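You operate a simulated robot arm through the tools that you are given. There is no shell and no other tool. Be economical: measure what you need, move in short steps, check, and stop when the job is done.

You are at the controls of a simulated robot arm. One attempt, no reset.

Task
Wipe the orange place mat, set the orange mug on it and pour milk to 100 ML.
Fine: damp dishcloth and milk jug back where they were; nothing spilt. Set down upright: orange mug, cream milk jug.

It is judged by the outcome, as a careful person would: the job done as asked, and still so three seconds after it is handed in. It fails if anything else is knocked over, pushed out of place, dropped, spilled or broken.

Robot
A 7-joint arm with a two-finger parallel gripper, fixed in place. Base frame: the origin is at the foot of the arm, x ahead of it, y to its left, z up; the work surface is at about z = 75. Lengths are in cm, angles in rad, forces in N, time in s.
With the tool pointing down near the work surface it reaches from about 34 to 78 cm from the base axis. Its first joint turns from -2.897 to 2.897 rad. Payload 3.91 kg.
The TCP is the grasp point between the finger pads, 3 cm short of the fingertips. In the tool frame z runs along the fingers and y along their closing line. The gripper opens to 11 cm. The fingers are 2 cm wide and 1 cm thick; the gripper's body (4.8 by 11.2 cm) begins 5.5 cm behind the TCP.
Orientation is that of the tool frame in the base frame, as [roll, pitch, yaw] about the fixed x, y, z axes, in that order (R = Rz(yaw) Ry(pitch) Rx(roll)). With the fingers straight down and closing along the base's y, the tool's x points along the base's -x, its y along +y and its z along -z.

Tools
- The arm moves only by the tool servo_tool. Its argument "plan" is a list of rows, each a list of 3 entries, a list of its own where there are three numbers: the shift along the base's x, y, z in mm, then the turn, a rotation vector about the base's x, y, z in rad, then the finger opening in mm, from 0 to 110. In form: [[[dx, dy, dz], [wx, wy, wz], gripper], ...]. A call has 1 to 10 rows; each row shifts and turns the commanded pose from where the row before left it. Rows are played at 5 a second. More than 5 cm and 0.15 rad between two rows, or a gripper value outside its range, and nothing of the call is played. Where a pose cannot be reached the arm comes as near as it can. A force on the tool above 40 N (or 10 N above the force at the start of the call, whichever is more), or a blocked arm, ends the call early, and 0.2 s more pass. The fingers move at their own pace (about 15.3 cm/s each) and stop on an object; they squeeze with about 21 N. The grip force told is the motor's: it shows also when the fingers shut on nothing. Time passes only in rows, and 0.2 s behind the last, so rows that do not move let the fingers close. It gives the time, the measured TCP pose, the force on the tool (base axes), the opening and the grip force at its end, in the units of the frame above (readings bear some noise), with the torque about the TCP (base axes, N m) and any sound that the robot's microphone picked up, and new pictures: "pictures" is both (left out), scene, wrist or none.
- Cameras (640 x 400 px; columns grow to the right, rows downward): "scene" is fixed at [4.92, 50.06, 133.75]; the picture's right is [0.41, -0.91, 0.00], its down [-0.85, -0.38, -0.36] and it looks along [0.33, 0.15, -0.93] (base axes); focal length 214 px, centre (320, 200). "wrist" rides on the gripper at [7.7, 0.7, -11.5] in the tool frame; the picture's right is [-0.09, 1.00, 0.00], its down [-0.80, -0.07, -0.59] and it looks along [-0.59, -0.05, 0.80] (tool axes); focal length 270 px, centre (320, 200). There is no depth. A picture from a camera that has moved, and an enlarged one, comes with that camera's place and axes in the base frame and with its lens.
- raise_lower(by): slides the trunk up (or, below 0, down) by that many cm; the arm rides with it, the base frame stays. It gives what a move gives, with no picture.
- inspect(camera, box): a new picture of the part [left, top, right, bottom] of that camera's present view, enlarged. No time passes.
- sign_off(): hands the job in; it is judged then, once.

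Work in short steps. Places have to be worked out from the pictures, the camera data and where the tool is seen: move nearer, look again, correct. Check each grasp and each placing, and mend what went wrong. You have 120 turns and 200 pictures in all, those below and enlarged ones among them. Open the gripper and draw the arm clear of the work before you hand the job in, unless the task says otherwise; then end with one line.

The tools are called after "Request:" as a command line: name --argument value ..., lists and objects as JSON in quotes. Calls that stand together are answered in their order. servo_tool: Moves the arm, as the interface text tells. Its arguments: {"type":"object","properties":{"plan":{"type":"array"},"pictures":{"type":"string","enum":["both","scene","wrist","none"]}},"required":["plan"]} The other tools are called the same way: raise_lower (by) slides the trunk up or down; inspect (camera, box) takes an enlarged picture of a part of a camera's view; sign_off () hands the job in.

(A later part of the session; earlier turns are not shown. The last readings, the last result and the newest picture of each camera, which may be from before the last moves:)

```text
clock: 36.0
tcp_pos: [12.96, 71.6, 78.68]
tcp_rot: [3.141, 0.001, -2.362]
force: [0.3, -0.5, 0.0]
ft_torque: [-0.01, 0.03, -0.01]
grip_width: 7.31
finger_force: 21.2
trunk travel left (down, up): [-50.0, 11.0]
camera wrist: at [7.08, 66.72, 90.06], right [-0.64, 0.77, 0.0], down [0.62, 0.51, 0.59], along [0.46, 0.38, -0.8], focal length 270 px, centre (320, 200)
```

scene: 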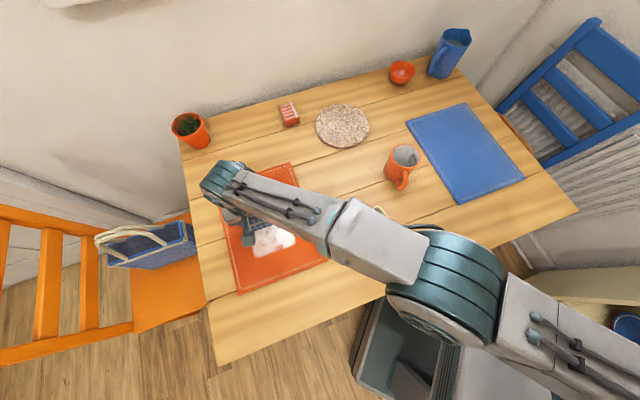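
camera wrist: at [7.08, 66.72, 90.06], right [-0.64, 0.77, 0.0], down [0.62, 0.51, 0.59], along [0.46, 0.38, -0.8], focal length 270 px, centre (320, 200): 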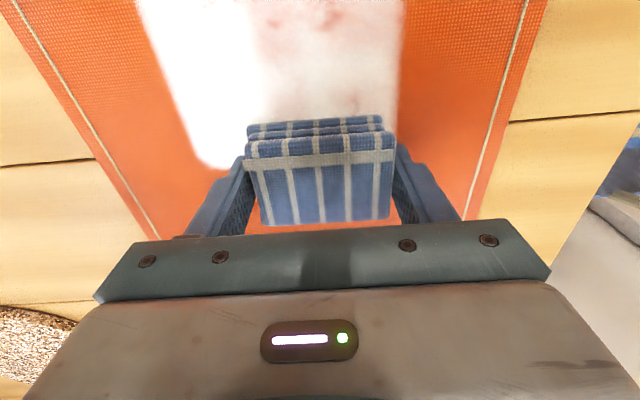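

It works: the wiped lane is thinning. I repeat strokes with a touch more pressure.

Request:
servo_tool --plan '[[[6, 6, -0.4], [0, 0, 0], 30], [[-9, -9, -0.2], [0, 0, 0], 30], [[-10, -10, 0], [0, 0, 0], 30], [[-10, -10, 0], [0, 0, 0], 30], [[-10, -10, 0.1], [0, 0, 0], 30], [[-10, -10, 0.1], [0, 0, 0], 30], [[-10, -10, 0.1], [0, 0, 0], 30], [[-10, -10, 0.1], [0, 0, 0], 30], [[-10, -10, 0.1], [0, 0, 0], 30]]' --pictures "scene"

Request:
servo_tool --plan '[[[9, 9, -0.2], [0, 0, 0], 30], [[10, 10, -0.2], [0, 0, 0], 30], [[10, 10, 0], [0, 0, 0], 30], [[10, 10, 0], [0, 0, 0], 30], [[10, 10, -0.1], [0, 0, 0], 30], [[10, 10, -0.1], [0, 0, 0], 30], [[10, 10, -0.1], [0, 0, 0], 30]]'

```text
clock: 38.0
tcp_pos: [5.75, 64.44, 78.56]
tcp_rot: [3.14, -0.003, -2.361]
force: [-0.1, -1.7, 3.1]
ft_torque: [0.1, 0.03, -0.06]
grip_width: 7.35
finger_force: 20.5
trunk travel left (down, up): [-50.0, 11.0]
```

scene: 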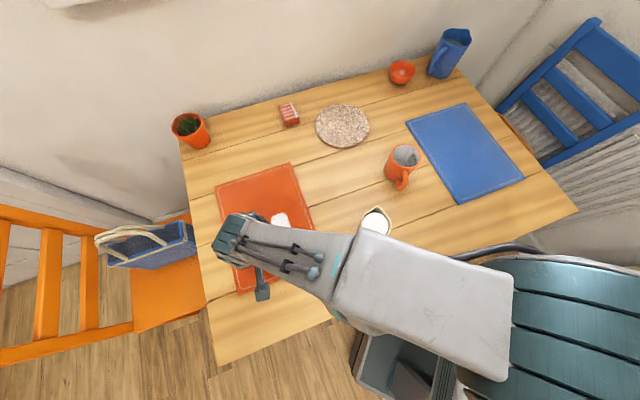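

```text
clock: 39.6
tcp_pos: [12.55, 71.23, 78.62]
tcp_rot: [-3.141, 0.0, -2.361]
force: [-2.7, -1.7, 6.1]
ft_torque: [-0.12, 0.03, -0.14]
grip_width: 7.36
finger_force: 21.0
trunk travel left (down, up): [-50.0, 11.0]
camera wrist: at [6.59, 66.28, 90.03], right [-0.64, 0.77, 0.0], down [0.62, 0.51, 0.59], along [0.46, 0.38, -0.8], focal length 270 px, centre (320, 200)
```

scene: 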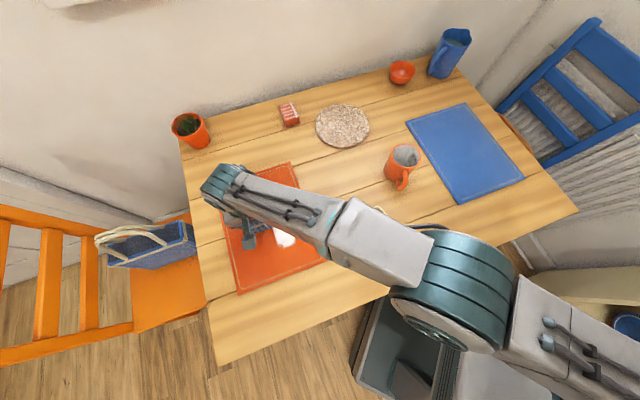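
wrist: 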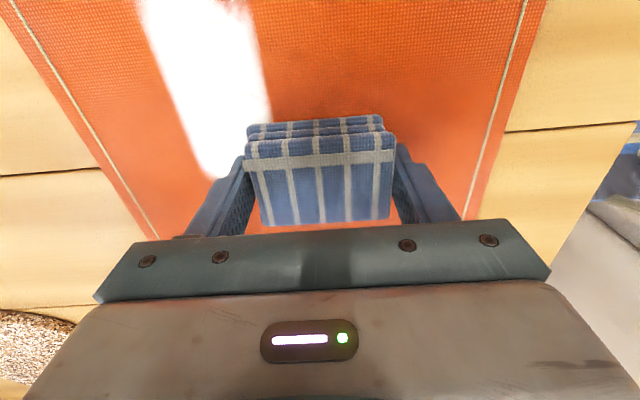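

That lane is clean. I lift slightly, shift 5 cm to the other lane and set contact again.

Request:
servo_tool --plan '[[[0, 0, 10], [0, 0, 0], 30], [[20, -15, 0], [0, 0, 0], 30], [[20, -15, 0], [0, 0, 0], 30], [[0, 0, -8], [0, 0, 0], 30], [[0, 0, -1.6], [0, 0, 0], 30], [[0, 0, 0], [0, 0, 0], 30]]'

```text
clock: 41.0
tcp_pos: [16.76, 68.11, 78.59]
tcp_rot: [-3.142, 0.002, -2.362]
force: [2.0, 0.7, 5.2]
ft_torque: [-0.07, -0.04, 0.01]
grip_width: 7.34
finger_force: 20.8
trunk travel left (down, up): [-50.0, 11.0]
camera wrist: at [10.66, 63.32, 90.03], right [-0.64, 0.77, 0.0], down [0.62, 0.51, 0.6], along [0.46, 0.38, -0.8], focal length 270 px, centre (320, 200)
```

scene: 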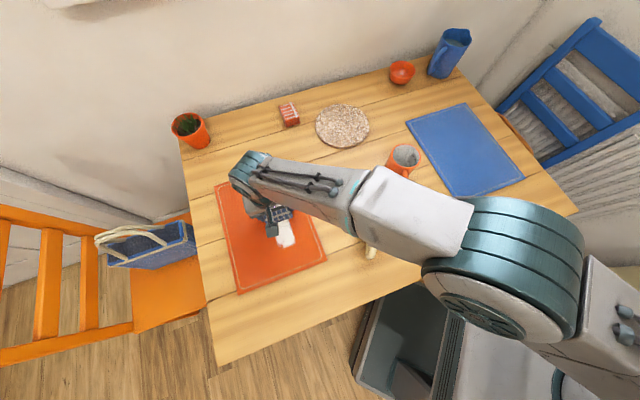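
wrist: 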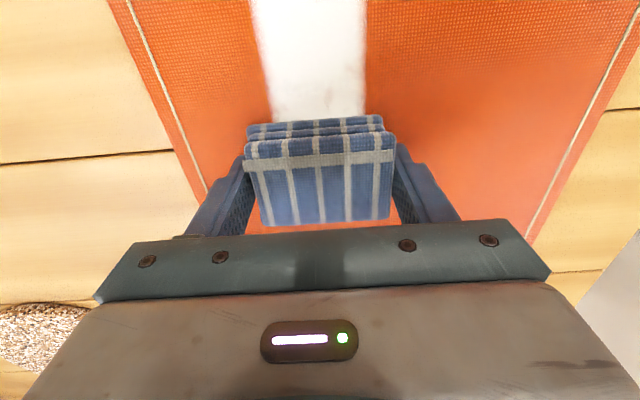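

It is well centred over the remaining strip. I make strokes in and out.

Request:
servo_tool --plan '[[[8, 8, -0.1], [0, 0, 0], 30], [[-9, -9, -0.1], [0, 0, 0], 30], [[-10, -10, 0], [0, 0, 0], 30], [[-10, -10, 0], [0, 0, 0], 30], [[-10, -10, 0.1], [0, 0, 0], 30], [[-10, -10, 0.1], [0, 0, 0], 30], [[-10, -10, 0.1], [0, 0, 0], 30], [[-10, -10, 0.1], [0, 0, 0], 30], [[-10, -10, 0.1], [0, 0, 0], 30]]' --pictures "scene"

Request:
servo_tool --plan '[[[9, 9, -0.2], [0, 0, 0], 30], [[10, 10, -0.1], [0, 0, 0], 30], [[10, 10, 0], [0, 0, 0], 30], [[10, 10, 0], [0, 0, 0], 30], [[10, 10, -0.1], [0, 0, 0], 30], [[10, 10, -0.1], [0, 0, 0], 30], [[10, 10, -0.1], [0, 0, 0], 30]]'

```text
clock: 43.0
tcp_pos: [9.54, 60.94, 78.64]
tcp_rot: [3.142, -0.001, -2.362]
force: [0.1, -1.3, 2.8]
ft_torque: [0.1, 0.0, 0.01]
grip_width: 7.37
finger_force: 20.8
trunk travel left (down, up): [-50.0, 11.0]
```

scene: 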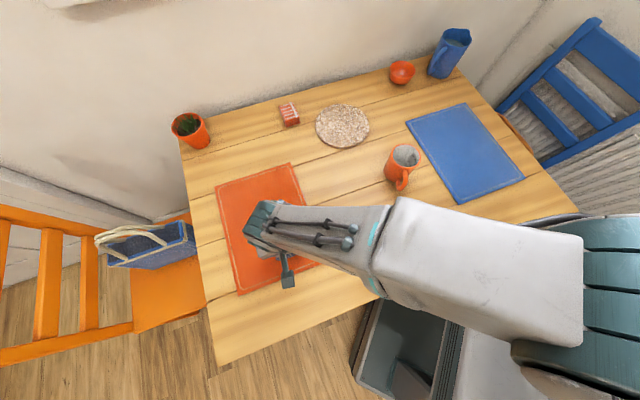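

```text
clock: 44.6
tcp_pos: [16.45, 68.19, 78.63]
tcp_rot: [-3.141, 0.0, -2.361]
force: [-1.7, -2.3, 4.0]
ft_torque: [-0.05, 0.05, -0.04]
grip_width: 7.32
finger_force: 20.4
trunk travel left (down, up): [-50.0, 11.0]
camera wrist: at [10.45, 63.11, 90.03], right [-0.64, 0.77, 0.0], down [0.62, 0.51, 0.59], along [0.46, 0.38, -0.8], focal length 270 px, centre (320, 200)
```

scene: 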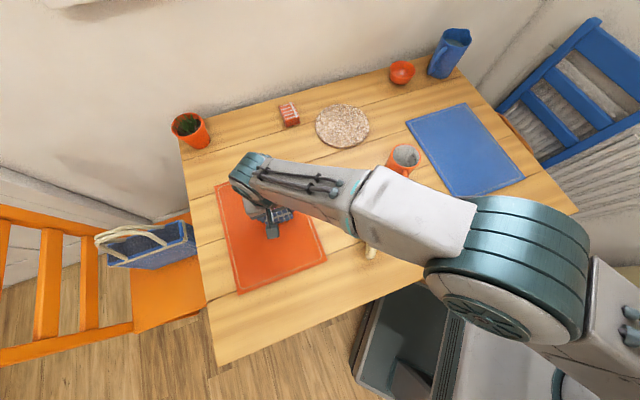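
wrist: 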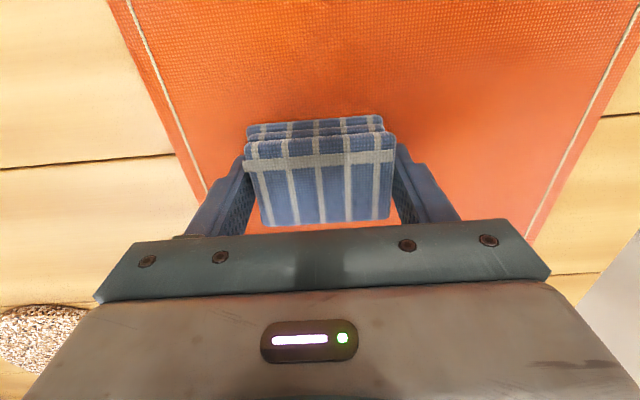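

The stain looks gone. I lift and compare the mat's outline with the original.

Request:
servo_tool --plan '[[[0, 0, 20], [0, 0, 0], 30], [[0, 0, 30], [0, 0, 0], 30], [[0, 0, 30], [0, 0, 0], 30], [[10, -25, 30], [0, 0, 0], 30], [[10, -25, 30], [0, 0, 0], 30], [[10, -25, 30], [0, 0, 0], 30], [[10, -25, 20], [0, 0, 0], 30], [[10, -25, 0], [0, 0, 0], 30], [[10, -25, 0], [0, 0, 0], 30], [[10, -25, 0], [0, 0, 0], 30]]' --pictures "none"

Request:
inspect --camera "scene" --box '[200, 150, 340, 300]'

```text
clock: 46.8
tcp_pos: [23.4, 50.4, 97.6]
tcp_rot: [-3.141, 0.002, -2.361]
force: [0.2, 0.1, 0.3]
ft_torque: [-0.02, 0.01, 0.02]
grip_width: 7.32
finger_force: 21.0
trunk travel left (down, up): [-50.0, 11.0]
```

```text
2.67 times, centred on (270, 225) of scene
camera zoom: at [4.92, 50.06, 133.75], right [0.41, -0.91, 0.0], down [-0.85, -0.38, -0.36], along [0.33, 0.15, -0.93], focal length 572 px, centre (453, 133)
```

zoom: 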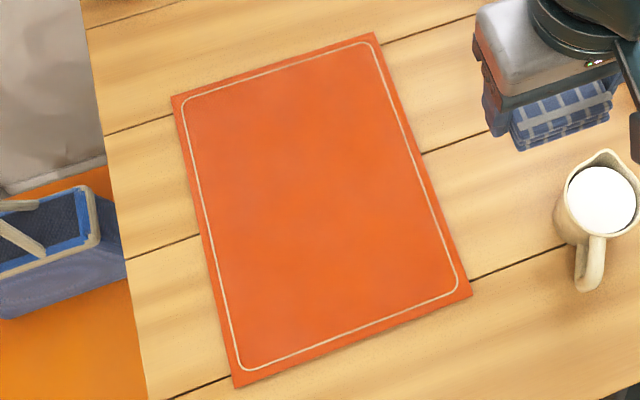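

The mat is clean, and it shifted under 1 cm, which is negligible. Now I carry the cloth back to its place at (27.75, 24.65).

Request:
servo_tool --plan '[[[4.4, -25.8, 0], [0, 0, 0], 30], [[4.4, -25.8, 0], [0, 0, 0], 30], [[4.4, -25.8, 0], [0, 0, 0], 30], [[4.4, -25.8, 0], [0, 0, 0], 30], [[4.4, -25.8, 0], [0, 0, 0], 30], [[4.4, -25.8, 0], [0, 0, 0], 30], [[4.4, -25.8, 0], [0, 0, 0], 30], [[4.4, -25.8, 0], [0, 0, 0], 30], [[4.4, -25.8, 0], [0, 0, 0], 30], [[4.4, -25.8, 0], [0, 0, 0], 30]]' --pictures "none"

Request:
servo_tool --plan '[[[0, 0, -30], [0, 0, 0], 30], [[0, 0, -35], [0, 0, 0], 30], [[0, 0, -35], [0, 0, 0], 30], [[0, 0, -35], [0, 0, 0], 30], [[0, 0, -30], [0, 0, 0], 30], [[0, 0, -16], [0, 0, 0], 30]]'

```text
clock: 49.0
tcp_pos: [27.94, 24.66, 97.56]
tcp_rot: [3.142, 0.0, -2.362]
force: [-0.6, 0.4, -0.6]
ft_torque: [-0.01, -0.03, -0.04]
grip_width: 7.33
finger_force: 20.8
trunk travel left (down, up): [-50.0, 11.0]
```

```text
clock: 50.4
tcp_pos: [27.87, 24.93, 79.53]
tcp_rot: [3.14, 0.001, -2.36]
force: [0.2, 0.0, -0.5]
ft_torque: [0.0, -0.01, 0.05]
grip_width: 7.34
finger_force: 21.0
trunk travel left (down, up): [-50.0, 11.0]
camera wrist: at [21.87, 19.86, 90.85], right [-0.64, 0.77, 0.0], down [0.62, 0.51, 0.59], along [0.46, 0.38, -0.8], focal length 270 px, centre (320, 200)
```

scene: 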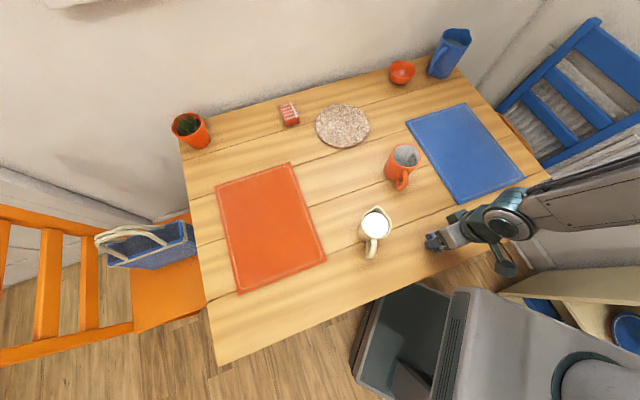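
wrist: 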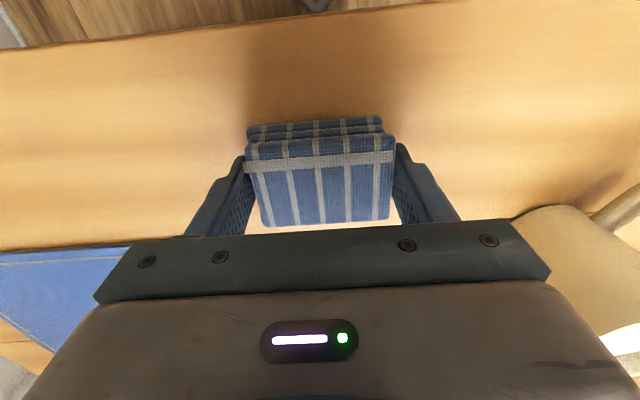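

I lower until it touches, open, and rise.

Request:
servo_tool --plan '[[[0, 0, -7], [0, 0, 0], 30], [[0, 0, -3], [0, 0, 0], 30], [[0, 0, -2], [0, 0, 0], 30]]' --pictures "none"

Request:
servo_tool --plan '[[[0, 0, 0], [0, 0, 0], 85], [[0, 0, 0], [0, 0, 0], 105], [[0, 0, 30], [0, 0, 0], 110], [[0, 0, 45], [0, 0, 0], 110], [[0, 0, 45], [0, 0, 0], 110], [[0, 0, 45], [0, 0, 0], 110], [[0, 0, 30], [0, 0, 0], 110]]'

```text
clock: 51.2
tcp_pos: [27.84, 24.65, 78.23]
tcp_rot: [3.141, 0.001, -2.361]
force: [0.5, 0.1, 0.3]
ft_torque: [-0.01, 0.02, 0.01]
grip_width: 7.33
finger_force: 21.0
trunk travel left (down, up): [-50.0, 11.0]
```

```text
clock: 52.8
tcp_pos: [27.84, 24.63, 97.85]
tcp_rot: [-3.141, 0.0, -2.363]
force: [-0.4, 0.6, 0.3]
ft_torque: [-0.01, 0.03, 0.0]
grip_width: 11.02
finger_force: 0.0
trunk travel left (down, up): [-50.0, 11.0]
camera wrist: at [21.87, 19.7, 109.28], right [-0.64, 0.77, 0.0], down [0.62, 0.51, 0.59], along [0.46, 0.38, -0.8], focal length 270 px, centre (320, 200)
```

scene: 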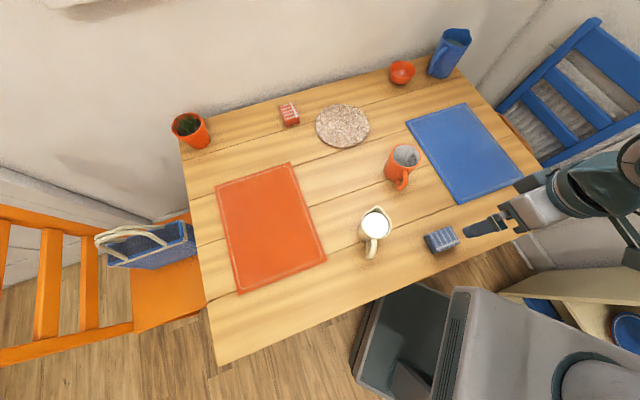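
wrist: 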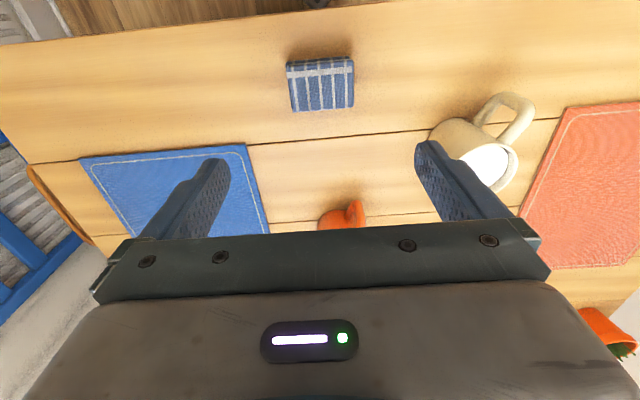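

The cloth is back in place. Next the mug: I move above it at about (42.6, 42.5), turning the fingers so they avoid the handle.

Request:
servo_tool --plan '[[[24.7, 29.8, 10], [0, 0, -0.052], 110], [[24.7, 29.8, 10], [0, 0, -0.052], 110], [[24.7, 29.8, 0], [0, 0, -0.052], 110], [[24.7, 29.8, 0], [0, 0, -0.052], 110], [[24.7, 29.8, 0], [0, 0, -0.052], 110], [[24.7, 29.8, 0], [0, 0, -0.052], 110]]'

```text
clock: 54.2
tcp_pos: [42.68, 42.7, 99.78]
tcp_rot: [-3.14, -0.002, -2.674]
force: [0.3, 0.0, -0.2]
ft_torque: [-0.01, -0.01, -0.01]
grip_width: 10.99
finger_force: 0.1
trunk travel left (down, up): [-50.0, 11.0]
camera wrist: at [35.6, 39.8, 111.12], right [-0.37, 0.93, 0.0], down [0.75, 0.3, 0.59], along [0.55, 0.22, -0.8], focal length 270 px, centre (320, 200)
```

scene: 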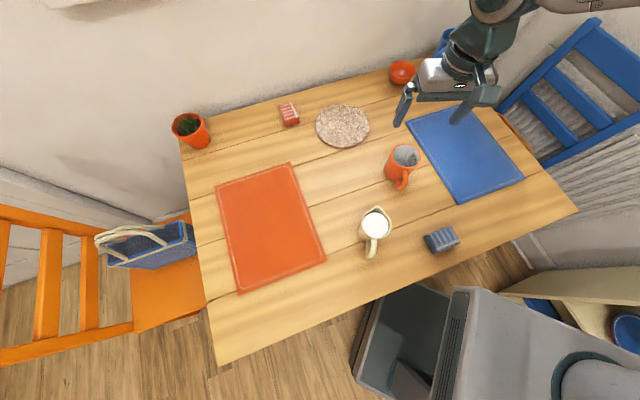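
wrist: 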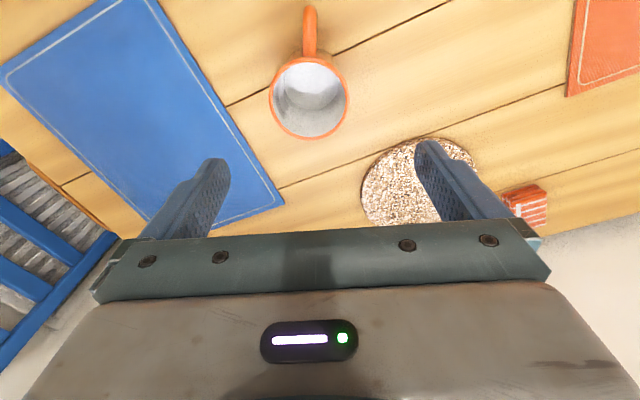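

The wrist view puts the mug's rim at about (42.5, 41.8) with the handle on the camera side, well aligned. I descend to just above the rim and check again.

Request:
servo_tool --plan '[[[-2, -8, -30], [0, 0, 0], 110], [[0, 0, -40], [0, 0, 0], 110], [[0, 0, -20], [0, 0, 0], 110], [[0, 0, 0], [0, 0, 0], 110]]'

```text
clock: 55.2
tcp_pos: [42.56, 41.76, 90.8]
tcp_rot: [-3.142, 0.0, -2.675]
force: [0.2, 0.1, 0.3]
ft_torque: [0.02, -0.02, -0.01]
grip_width: 11.0
finger_force: 0.1
trunk travel left (down, up): [-50.0, 11.0]
camera wrist: at [35.31, 38.9, 102.14], right [-0.37, 0.93, 0.0], down [0.75, 0.3, 0.59], along [0.55, 0.22, -0.8], focal length 270 px, centre (320, 200)
```

scene: 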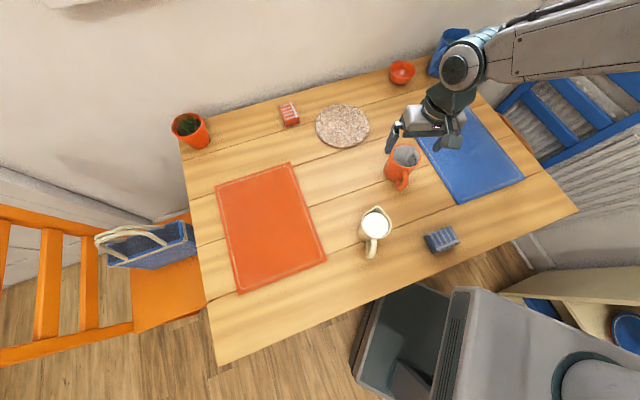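
wrist: 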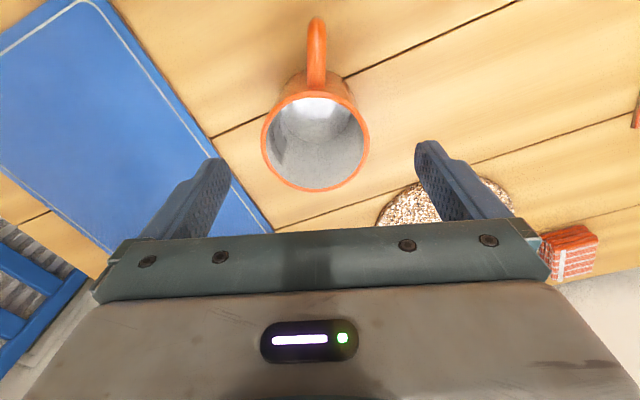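

It is centred. Rim height works out at about 85.3, so I descend to z≈81.3 and close on the body.

Request:
servo_tool --plan '[[[1, -2, -30], [0, 0, 0], 110], [[0, 0, -35], [0, 0, 0], 110], [[0, 0, -30], [0, 0, 0], 110], [[0, 0, 0], [0, 0, 0], 85], [[0, 0, 0], [0, 0, 0], 60], [[0, 0, 0], [0, 0, 0], 50], [[0, 0, 0], [0, 0, 0], 50]]'

```text
clock: 56.8
tcp_pos: [42.58, 41.5, 81.26]
tcp_rot: [-3.141, -0.001, -2.673]
force: [-0.1, 0.6, -0.2]
ft_torque: [-0.02, 0.01, -0.04]
grip_width: 7.8
finger_force: 21.1
trunk travel left (down, up): [-50.0, 11.0]
camera wrist: at [35.43, 38.74, 92.63], right [-0.37, 0.93, 0.0], down [0.75, 0.3, 0.59], along [0.55, 0.22, -0.8], focal length 270 px, centre (320, 200)
```

scene: 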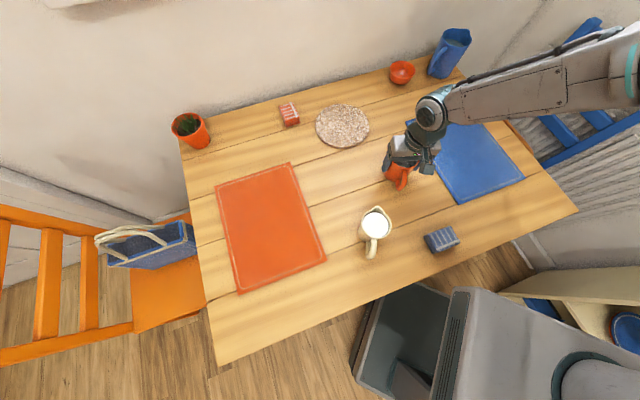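
wrist: 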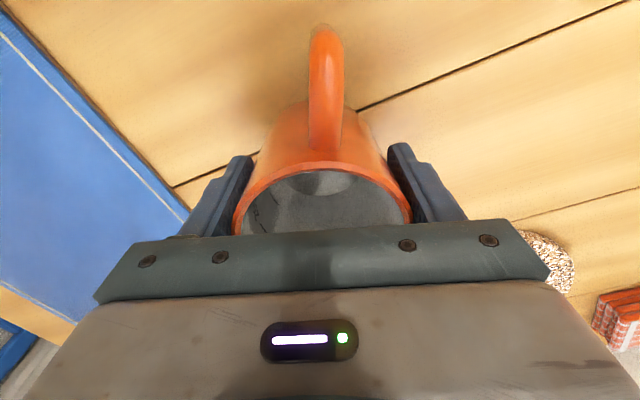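

The mug is held at 7.8 cm. I lift it slowly straight up.

Request:
servo_tool --plan '[[[0, 0, 5], [0, 0, 0], 50], [[0, 0, 10], [0, 0, 0], 50], [[0, 0, 20], [0, 0, 0], 50], [[0, 0, 25], [0, 0, 0], 50], [[0, 0, 25], [0, 0, 0], 50], [[0, 0, 25], [0, 0, 0], 50], [[0, 0, 25], [0, 0, 0], 50], [[0, 0, 15], [0, 0, 0], 50]]' --pictures "wrist"

```text
clock: 58.6
tcp_pos: [42.46, 41.72, 96.21]
tcp_rot: [3.141, 0.0, -2.673]
force: [0.9, -0.1, -3.2]
ft_torque: [0.01, 0.01, 0.06]
grip_width: 7.8
finger_force: 21.3
trunk travel left (down, up): [-50.0, 11.0]
camera wrist: at [35.37, 38.78, 107.68], right [-0.37, 0.93, 0.0], down [0.75, 0.3, 0.59], along [0.55, 0.22, -0.8], focal length 270 px, centre (320, 200)
```

wrist: 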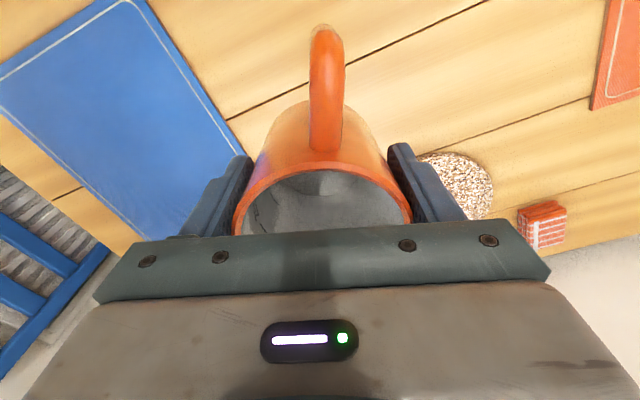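

The mug is secure and weighs about 0.33 kg. I carry it over to the mat, aiming for (12, 63), and rotate it 90° so its scale faces the scene camera.

Request:
servo_tool --plan '[[[-20, 14, 0], [0, 0, 0.08], 50], [[-22, 15.5, 0], [0, 0, 0.11], 50], [[-22, 15.5, 0], [0, 0, 0.11], 50], [[-22, 15.5, 0], [0, 0, 0.11], 50], [[-22, 15.5, 0], [0, 0, 0.11], 50], [[-22, 15.5, 0], [0, 0, 0.11], 50], [[-22, 15.5, 0], [0, 0, 0.11], 50], [[-22, 15.5, 0], [0, 0, 0.11], 50], [[-22, 15.5, 0], [0, 0, 0.11], 50], [[-22, 15.5, 0], [0, 0, 0.11], 50]]' --pictures "none"

Request:
servo_tool --plan '[[[-22, 15.5, 0], [0, 0, 0.11], 50], [[-22, 15.5, 0], [0, 0, 0.11], 50], [[-22, 15.5, 0], [0, 0, 0.11], 50], [[-21, 13, 0], [0, 0, 0.11], 50], [[0, 0, 0], [0, 0, 0.06], 50]]'

```text
clock: 60.8
tcp_pos: [20.68, 57.12, 96.14]
tcp_rot: [3.141, 0.0, -1.6]
force: [0.4, 0.8, -2.4]
ft_torque: [0.01, 0.01, 0.01]
grip_width: 7.82
finger_force: 21.3
trunk travel left (down, up): [-50.0, 11.0]
```

```text
clock: 62.0
tcp_pos: [12.13, 63.0, 96.25]
tcp_rot: [3.141, 0.0, -1.101]
force: [0.4, 0.8, -2.5]
ft_torque: [0.02, 0.02, -0.02]
grip_width: 7.79
finger_force: 21.0
trunk travel left (down, up): [-50.0, 11.0]
camera wrist: at [14.94, 55.78, 107.68], right [-0.93, -0.37, 0.0], down [-0.3, 0.75, 0.59], along [-0.22, 0.55, -0.8], focal length 270 px, centre (320, 200)
```

scene: 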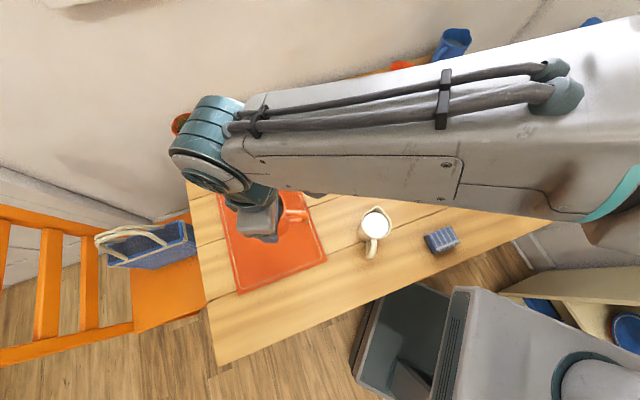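
wrist: 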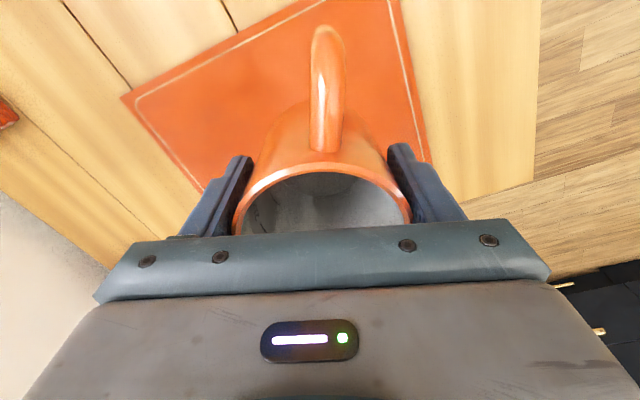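

It is over the mat at (12.1, 63). I lower to just above contact.

Request:
servo_tool --plan '[[[0, 0, -20], [0, 0, 0], 50], [[0, 0, -25], [0, 0, 0], 50], [[0, 0, -25], [0, 0, 0], 50], [[0, 0, -25], [0, 0, 0], 50], [[0, 0, -25], [0, 0, 0], 50], [[0, 0, -15], [0, 0, 0], 50], [[0, 0, -5], [0, 0, 0], 50], [[0, 0, -3], [0, 0, 0], 50], [[0, 0, -2], [0, 0, 0], 50]]' --pictures "wrist"

```text
clock: 64.0
tcp_pos: [12.07, 62.98, 81.82]
tcp_rot: [3.141, 0.003, -1.104]
force: [0.5, 0.5, 1.7]
ft_torque: [-0.02, 0.09, -0.05]
grip_width: 7.81
finger_force: 21.5
trunk travel left (down, up): [-50.0, 11.0]
camera wrist: at [14.92, 55.78, 93.2], right [-0.93, -0.37, 0.0], down [-0.3, 0.75, 0.6], along [-0.22, 0.55, -0.8], focal length 270 px, centre (320, 200)
```

wrist: 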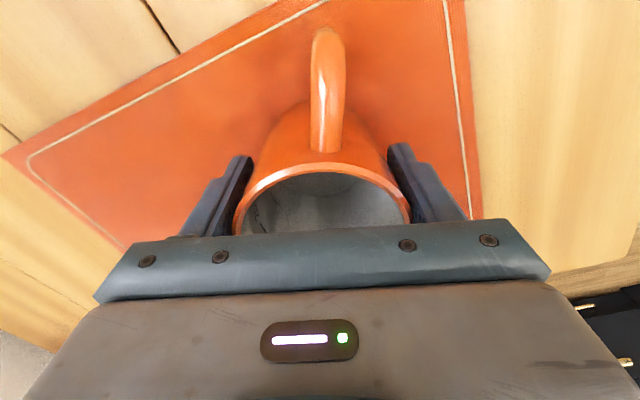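

It is in contact, with the force up 4 N. I open and rise straight up.

Request:
servo_tool --plan '[[[0, 0, 0], [0, 0, 0], 90], [[0, 0, 0], [0, 0, 0], 110], [[0, 0, 20], [0, 0, 0], 110], [[0, 0, 40], [0, 0, 0], 110], [[0, 0, 45], [0, 0, 0], 110], [[0, 0, 45], [0, 0, 0], 110]]'

```text
clock: 65.4
tcp_pos: [11.92, 62.95, 96.63]
tcp_rot: [-3.141, -0.001, -1.104]
force: [0.5, -1.0, -0.3]
ft_torque: [0.02, 0.0, 0.02]
grip_width: 10.99
finger_force: 0.1
trunk travel left (down, up): [-50.0, 11.0]
camera wrist: at [14.82, 55.7, 108.1], right [-0.93, -0.37, 0.0], down [-0.3, 0.75, 0.59], along [-0.22, 0.55, -0.8], focal length 270 px, centre (320, 200)
```

scene: 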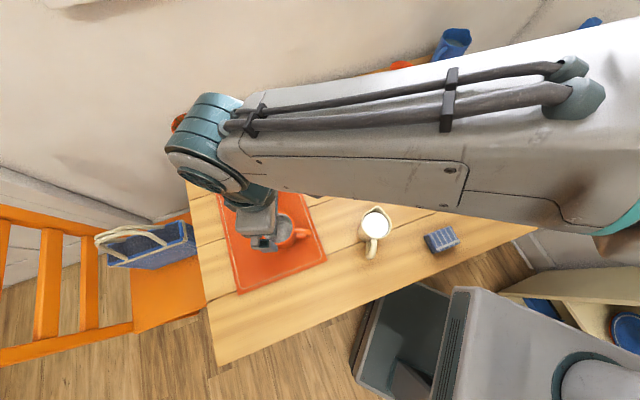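
wrist: 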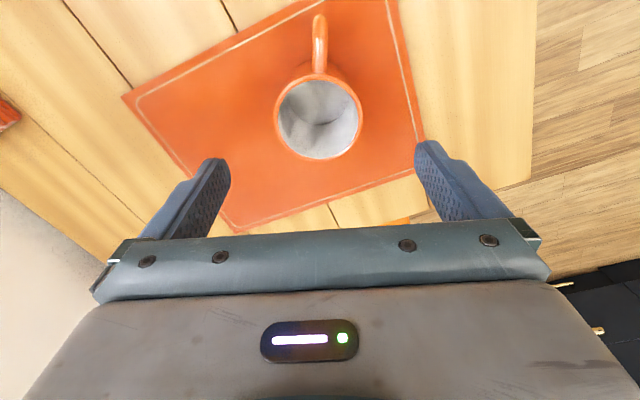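

The mug stands upright on the mat. Before fetching the jug, I rehearse the pour pose empty-handed, higher up, to check the arm can reach that tilt: spout toward 40°, tilted about 56°.

Request:
servo_tool --plan '[[[-5.6, -4.8, 6], [0, 0, -0.1344], 110], [[-5.6, -4.8, 6], [0, 0, -0.1344], 110], [[-5.6, -4.8, 6], [0, 0, -0.1344], 110], [[-5.6, -4.8, 6], [0, 0, -0.1344], 110], [[-5.6, -4.8, 6], [0, 0, -0.1344], 110], [[-5.6, -4.8, 0], [0, 0, -0.1344], 110], [[-5.6, -4.8, 0], [0, 0, -0.1344], 110], [[-5.6, -4.8, 0], [0, 0, -0.1344], 110], [[-5.6, -4.8, 0], [0, 0, -0.1344], 110], [[-5.6, -4.8, 0], [0, 0, -0.1344], 110]]' --pictures "none"

Request:
servo_tool --plan '[[[0, 0, 0], [-0.09, 0.107, 0], 110], [[0, 0, 0], [-0.09, 0.107, 0], 110], [[0, 0, 0], [-0.09, 0.107, 0], 110], [[0, 0, 0], [-0.09, 0.107, 0], 110], [[0, 0, 0], [-0.09, 0.107, 0], 110], [[0, 0, 0], [-0.09, 0.107, 0], 110], [[0, 0, 0], [-0.09, 0.107, 0], 110]]'

```text
clock: 67.6
tcp_pos: [6.34, 58.14, 99.8]
tcp_rot: [3.14, -0.001, -2.452]
force: [-0.6, 0.4, 0.0]
ft_torque: [0.01, 0.01, -0.02]
grip_width: 10.99
finger_force: 0.0
trunk travel left (down, up): [-50.0, 11.0]
```

```text
clock: 69.2
tcp_pos: [6.52, 58.23, 99.78]
tcp_rot: [-3.129, -0.981, -2.455]
force: [-0.7, -0.6, 0.1]
ft_torque: [0.03, -0.01, -0.01]
grip_width: 11.0
finger_force: 0.0
trunk travel left (down, up): [-50.0, 11.0]
camera wrist: at [10.04, 62.11, 112.46], right [-0.6, 0.8, -0.08], down [0.77, 0.55, -0.34], along [-0.22, -0.26, -0.94], focal length 270 px, centre (320, 200)
```

scene: 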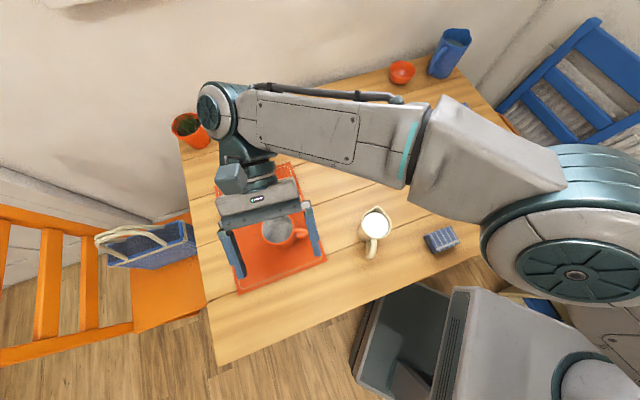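
wrist: 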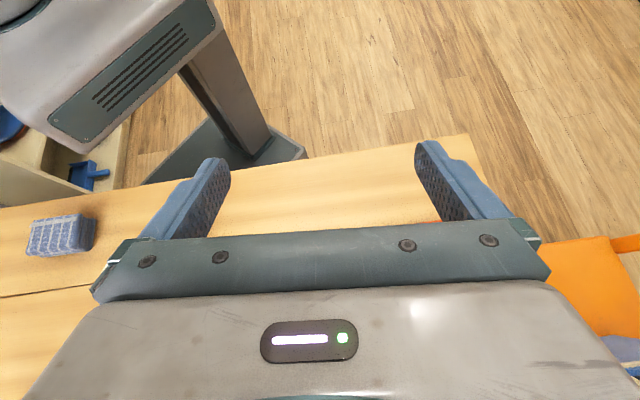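

The pose is reached exactly, and the scene camera still sees into the mug. I test lower and steeper too.

Request:
servo_tool --plan '[[[-3, -3, -30], [0, 0, 0], 110], [[-3, -3, -30], [0, 0, 0], 110], [[-3, -3, -20], [0, 0, 0], 110], [[0, 0, 0], [-0.09, 0.107, 0], 110], [[0, 0, 0], [-0.09, 0.107, 0], 110]]' --pictures "scene"

```text
clock: 70.4
tcp_pos: [5.48, 57.24, 91.77]
tcp_rot: [-3.127, -1.19, -2.461]
force: [0.5, -0.7, 0.3]
ft_torque: [0.01, -0.02, -0.02]
grip_width: 11.03
finger_force: 0.1
out of reach, approached as far as the arm can: row 5
trunk travel left (down, up): [-50.0, 11.0]
```

scene: 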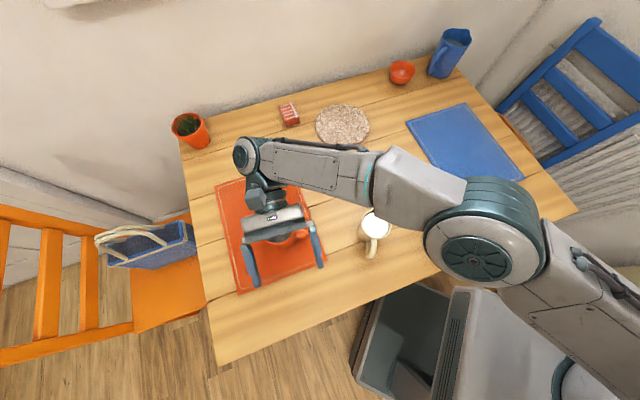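

The tilt limit is about 68°, which should suffice. I tilt back upright while rising.

Request:
servo_tool --plan '[[[0, 0, 30], [0.09, -0.107, 0], 110], [[0, 0, 30], [0.09, -0.107, 0], 110], [[0, 0, 20], [0.09, -0.107, 0], 110], [[0, 0, 0], [0.09, -0.107, 0], 110], [[0, 0, 0], [0.09, -0.107, 0], 110], [[0, 0, 0], [0.09, -0.107, 0], 110], [[0, 0, 0], [0.09, -0.107, 0], 110], [[0, 0, 0], [0.09, -0.107, 0], 110]]' --pictures "none"

```text
clock: 72.2
tcp_pos: [5.59, 57.13, 99.74]
tcp_rot: [-3.141, -0.067, -2.448]
force: [-0.2, -0.1, 0.0]
ft_torque: [-0.01, 0.01, -0.02]
grip_width: 11.0
finger_force: 0.1
trunk travel left (down, up): [-50.0, 11.0]
```

I correct the residual tilt, then move above the jug, aligning the fingers across it perpendicular to the handle–spout line.

Request:
servo_tool --plan '[[[0, 0, 5], [0.043, -0.051, 0], 110], [[26.5, -22.3, 5], [0, 0, -0.072], 110], [[26.5, -22.3, 5], [0, 0, -0.072], 110], [[26.5, -22.3, 5], [0, 0, -0.072], 110], [[26.5, -22.3, 0], [0, 0, -0.072], 110], [[26.5, -22.3, 0], [0, 0, -0.072], 110], [[26.5, -22.3, 0], [0, 0, -0.072], 110], [[0, 0, 0], [0, 0, 0], 110]]'

```text
clock: 74.0
tcp_pos: [21.41, 43.83, 101.66]
tcp_rot: [3.141, -0.002, -2.883]
force: [0.2, -1.1, 0.1]
ft_torque: [0.03, 0.0, -0.03]
grip_width: 11.01
finger_force: 0.1
trunk travel left (down, up): [-50.0, 11.0]
camera wrist: at [13.92, 42.52, 113.18], right [-0.17, 0.99, 0.0], down [0.79, 0.14, 0.59], along [0.58, 0.1, -0.81], focal length 270 px, centre (320, 200)
```

scene: 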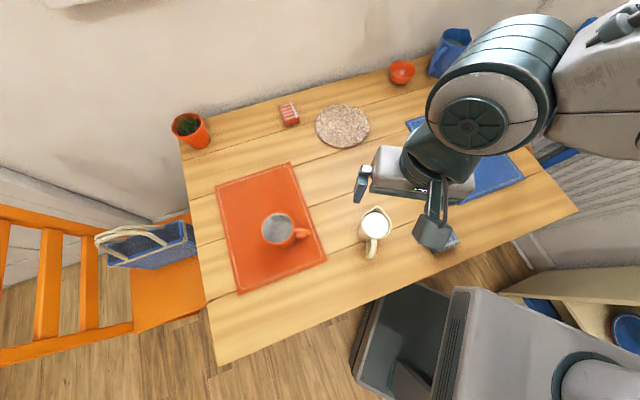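
wrist: 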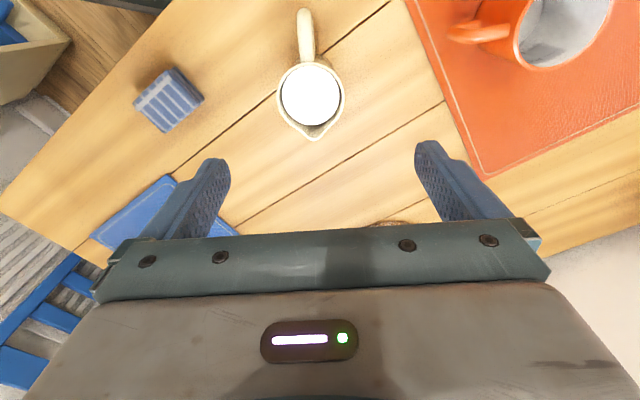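

The wrist view puts the jug's rim at about (20.9, 42.7), well aligned. I descend to just above the rim and check.

Request:
servo_tool --plan '[[[-4, -10, -25], [0, 0, 0], 110], [[0, 0, -35], [0, 0, 0], 110], [[0, 0, -30], [0, 0, 0], 110], [[0, 0, 0], [0, 0, 0], 110]]'

```text
clock: 75.0
tcp_pos: [21.06, 42.92, 92.76]
tcp_rot: [3.141, -0.003, -2.88]
force: [0.2, 0.5, -0.1]
ft_torque: [0.02, -0.03, -0.02]
grip_width: 11.0
finger_force: 0.0
trunk travel left (down, up): [-50.0, 11.0]
camera wrist: at [13.52, 41.57, 104.21], right [-0.17, 0.99, 0.0], down [0.79, 0.14, 0.59], along [0.58, 0.1, -0.81], focal length 270 px, centre (320, 200)
```

scene: 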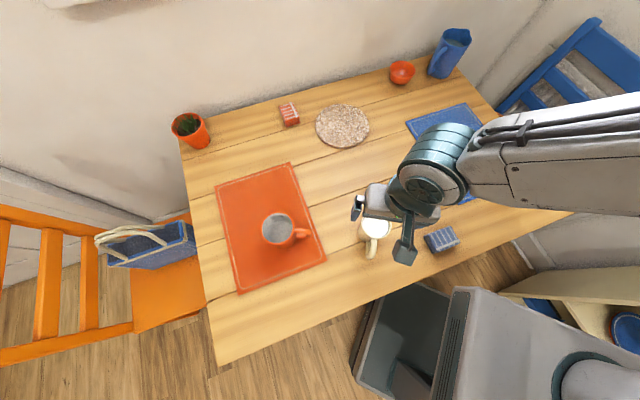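
wrist: 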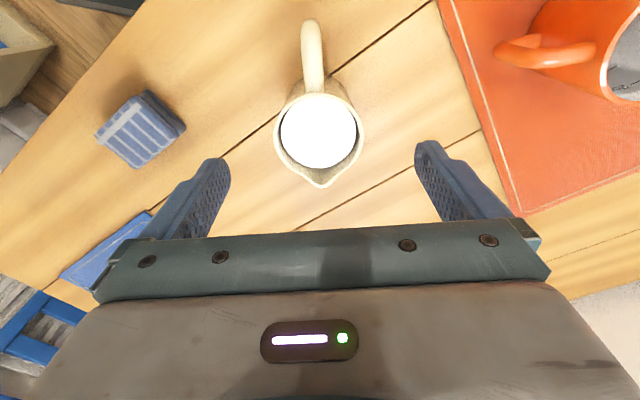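

Centred. Rim is about z 85.3, so I descend to 81.5 and close on the jug's body.

Request:
servo_tool --plan '[[[-1, -1, -30], [0, 0, 0], 110], [[0, 0, -35], [0, 0, 0], 110], [[0, 0, -30], [0, 0, 0], 110], [[0, 0, -17], [0, 0, 0], 110], [[0, 0, 0], [0, 0, 0], 85], [[0, 0, 0], [0, 0, 0], 60], [[0, 0, 0], [0, 0, 0], 40], [[0, 0, 0], [0, 0, 0], 40]]'

```text
clock: 76.8
tcp_pos: [20.93, 42.76, 81.53]
tcp_rot: [3.142, -0.004, -2.881]
force: [0.3, -0.3, -1.0]
ft_torque: [0.02, 0.0, 0.01]
grip_width: 6.81
finger_force: 20.8
trunk travel left (down, up): [-50.0, 11.0]
camera wrist: at [13.39, 41.45, 93.03], right [-0.17, 0.99, 0.0], down [0.79, 0.14, 0.59], along [0.58, 0.1, -0.81], focal length 270 px, centre (320, 200)
```

scene: 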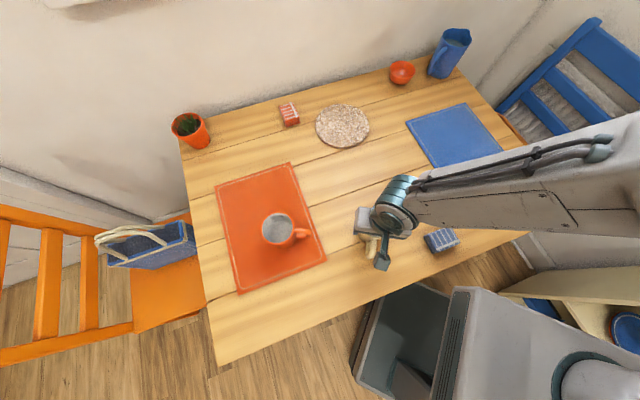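
wrist: 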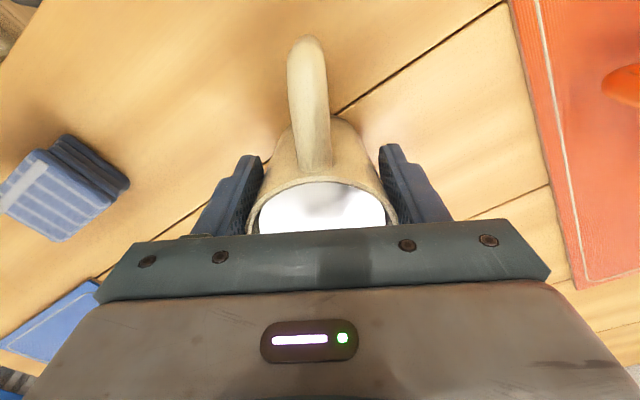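

The jug is gripped at 6.8 cm, and its home pose is (20.93, 42.76, 81.53). I lift it slowly.

Request:
servo_tool --plan '[[[0, 0, 3], [0, 0, 0], 40], [[0, 0, 6], [0, 0, 0], 40], [[0, 0, 10], [0, 0, 0], 40], [[0, 0, 14], [0, 0, 0], 40], [[0, 0, 15], [0, 0, 0], 40], [[0, 0, 15], [0, 0, 0], 40], [[0, 0, 15], [0, 0, 0], 40], [[0, 0, 12], [0, 0, 0], 40], [[0, 0, 6], [0, 0, 0], 40], [[0, 0, 2], [0, 0, 0], 40]]' --pictures "wrist"

```text
clock: 79.0
tcp_pos: [20.94, 42.69, 91.45]
tcp_rot: [-3.141, -0.003, -2.881]
force: [-1.0, -0.3, -2.2]
ft_torque: [0.02, 0.0, 0.01]
grip_width: 6.83
finger_force: 20.9
trunk travel left (down, up): [-50.0, 11.0]
camera wrist: at [13.42, 41.42, 102.83], right [-0.17, 0.99, 0.0], down [0.79, 0.14, 0.59], along [0.58, 0.1, -0.81], focal length 270 px, centre (320, 200)
```

wrist: 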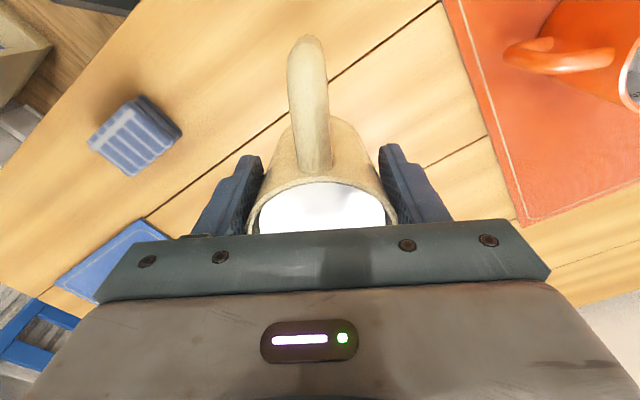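

Held upright. I carry it smoothly to a spot just short of the mug, turning the spout toward 40°.

Request:
servo_tool --plan '[[[-8, 7, 5], [0, 0, 0.02], 40], [[-16, 14, 10], [0, 0, 0.046], 40], [[-20, 17, 5], [0, 0, 0.05], 40], [[-21, 18, 0], [0, 0, 0.055], 40], [[-21, 18, 0], [0, 0, 0.055], 40], [[-21, 18, 0], [0, 0, 0.055], 40], [[-20, 17, 0], [0, 0, 0.05], 40], [[-18, 15, 0], [0, 0, 0.05], 40], [[-12, 10, 0], [0, 0, 0.035], 40], [[-6, 6, 0], [0, 0, 0.02], 40]]'

```text
clock: 81.2
tcp_pos: [4.69, 56.76, 93.34]
tcp_rot: [-3.141, -0.003, -2.447]
force: [0.7, 0.7, -3.2]
ft_torque: [-0.01, -0.01, -0.01]
grip_width: 6.81
finger_force: 21.0
trunk travel left (down, up): [-50.0, 11.0]
camera wrist: at [-1.66, 52.37, 104.79], right [-0.57, 0.82, 0.0], down [0.66, 0.46, 0.59], along [0.49, 0.34, -0.81], focal length 270 px, centre (320, 200)
```

scene: 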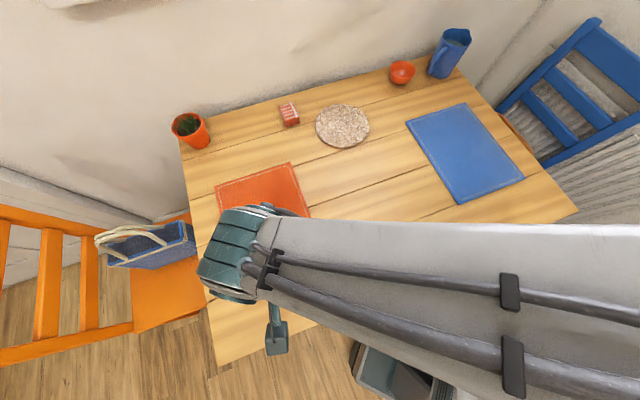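
wrist: 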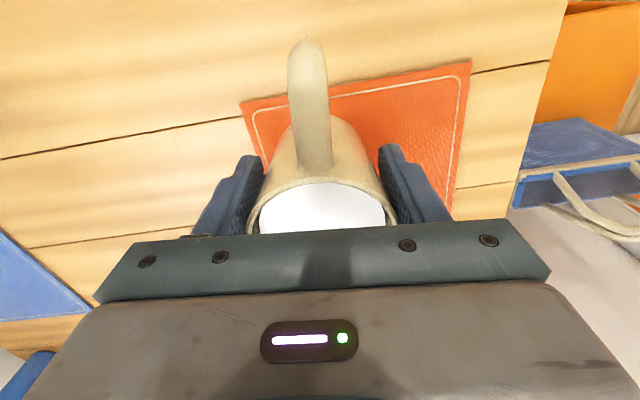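

Upright, full jug; milk would start to run at roughly 16° tilt. I move the spout over the mug first, then tilt to 10° and look.

Request:
servo_tool --plan '[[[6, 5, 0], [0, 0, 0], 40], [[9, 7.5, 0], [0, 0, 0], 40], [[8.7, 7.4, 0], [0, 0, 0], 40], [[0, 0, 0], [0, 0, 0], 40], [[-1.5, -1.3, -4], [-0.056, 0.067, 0], 40], [[-1.5, -1.3, -4], [-0.056, 0.067, 0], 40]]'

```text
clock: 82.6
tcp_pos: [6.69, 58.63, 92.55]
tcp_rot: [3.141, -0.178, -2.445]
force: [-0.2, 0.0, -3.0]
ft_torque: [0.02, -0.02, -0.01]
grip_width: 6.75
finger_force: 21.0
trunk travel left (down, up): [-50.0, 11.0]
camera wrist: at [2.06, 55.49, 105.13], right [-0.57, 0.82, -0.02], down [0.73, 0.52, 0.44], along [0.37, 0.24, -0.9], focal length 270 px, centre (320, 200)
```

scene: 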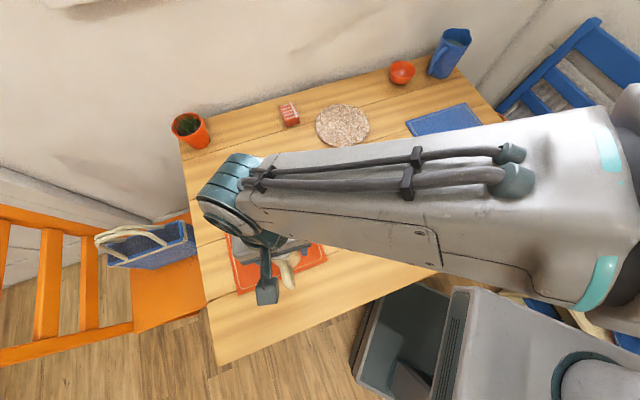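
wrist: 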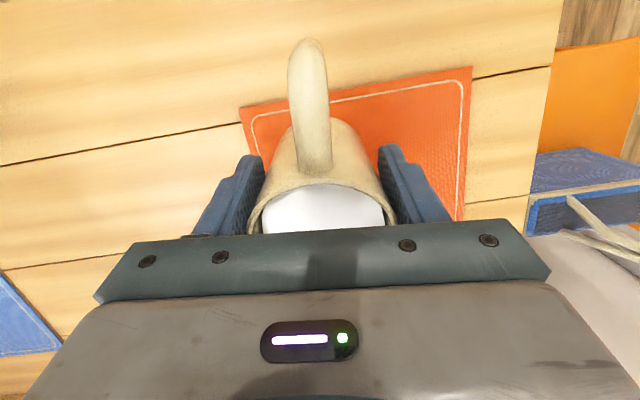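

Now to 20° with the spout tip kept over the mug.

Request:
servo_tool --plan '[[[-2.3, -1.9, -7], [-0.056, 0.067, 0], 40], [[-2.3, -1.9, -7], [-0.056, 0.067, 0], 40], [[0, 0, 0], [0, 0, 0], 40]]'

```text
clock: 83.4
tcp_pos: [6.31, 58.12, 91.09]
tcp_rot: [3.141, -0.355, -2.445]
force: [-1.4, -0.8, -1.4]
ft_torque: [-0.06, 0.0, -0.01]
grip_width: 5.64
finger_force: 21.6
trunk travel left (down, up): [-50.0, 11.0]
camera wrist: at [3.31, 56.55, 104.52], right [-0.58, 0.82, -0.03], down [0.78, 0.56, 0.28], along [0.25, 0.14, -0.96], focal length 270 px, centre (320, 200)
```

scene: 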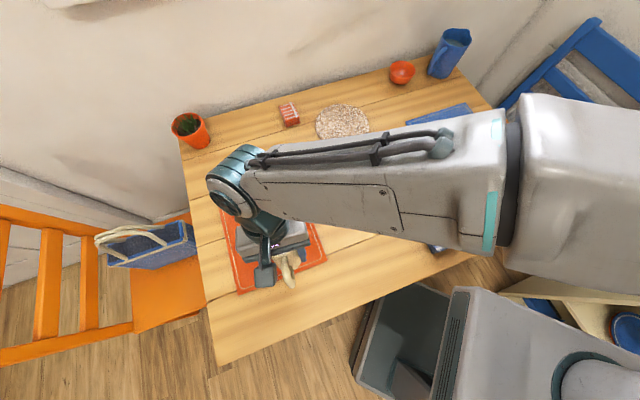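
wrist: 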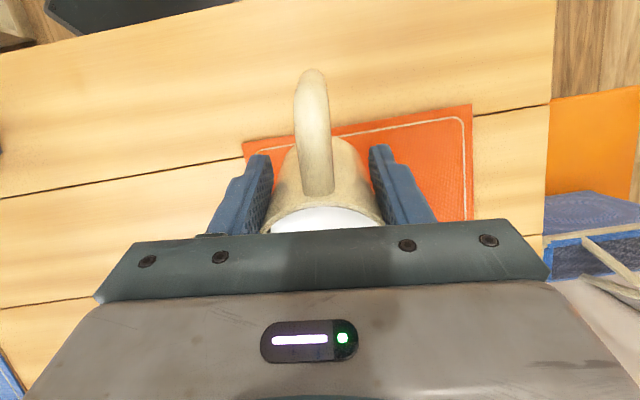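

The opening dropped from 6.8 to 5.6 cm, so the jug has shifted forward in the grip. I stop and look closely before moving.

Request:
inspect --camera "scene" --box '[220, 200, 340, 300]'

Request:
inspect --camera "wrist" --box '[190, 50, 450, 240]'

```text
4.00 times, centred on (280, 250) of scene
camera zoom: at [4.92, 50.06, 133.75], right [0.41, -0.91, 0.0], down [-0.85, -0.38, -0.36], along [0.33, 0.15, -0.93], focal length 858 px, centre (480, 0)
```

zoom: 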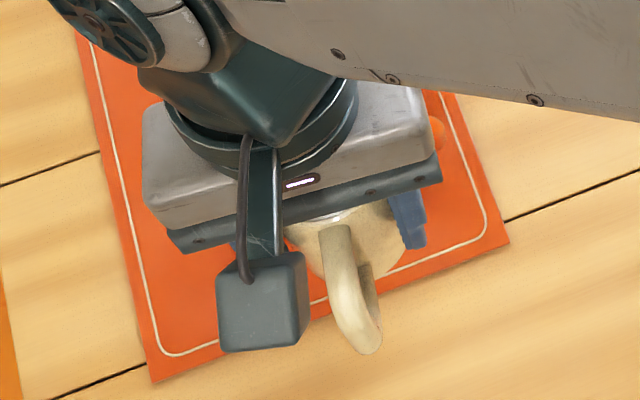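

```text
2.11 times, centred on (320, 145) of wrist
camera zoom: at [3.31, 56.55, 104.52], right [-0.58, 0.82, -0.03], down [0.78, 0.56, 0.28], along [0.25, 0.14, -0.96], focal length 569 px, centre (320, 316)
```

zoom: 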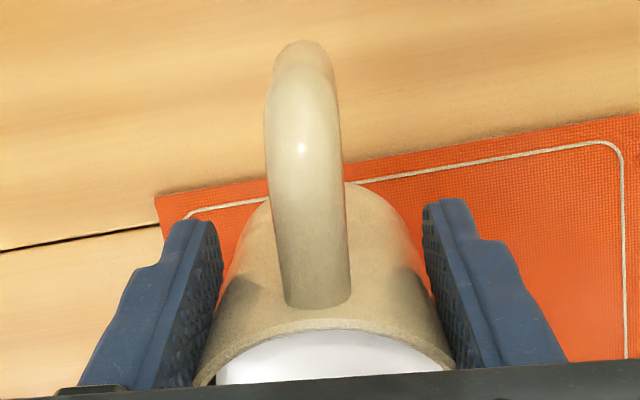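

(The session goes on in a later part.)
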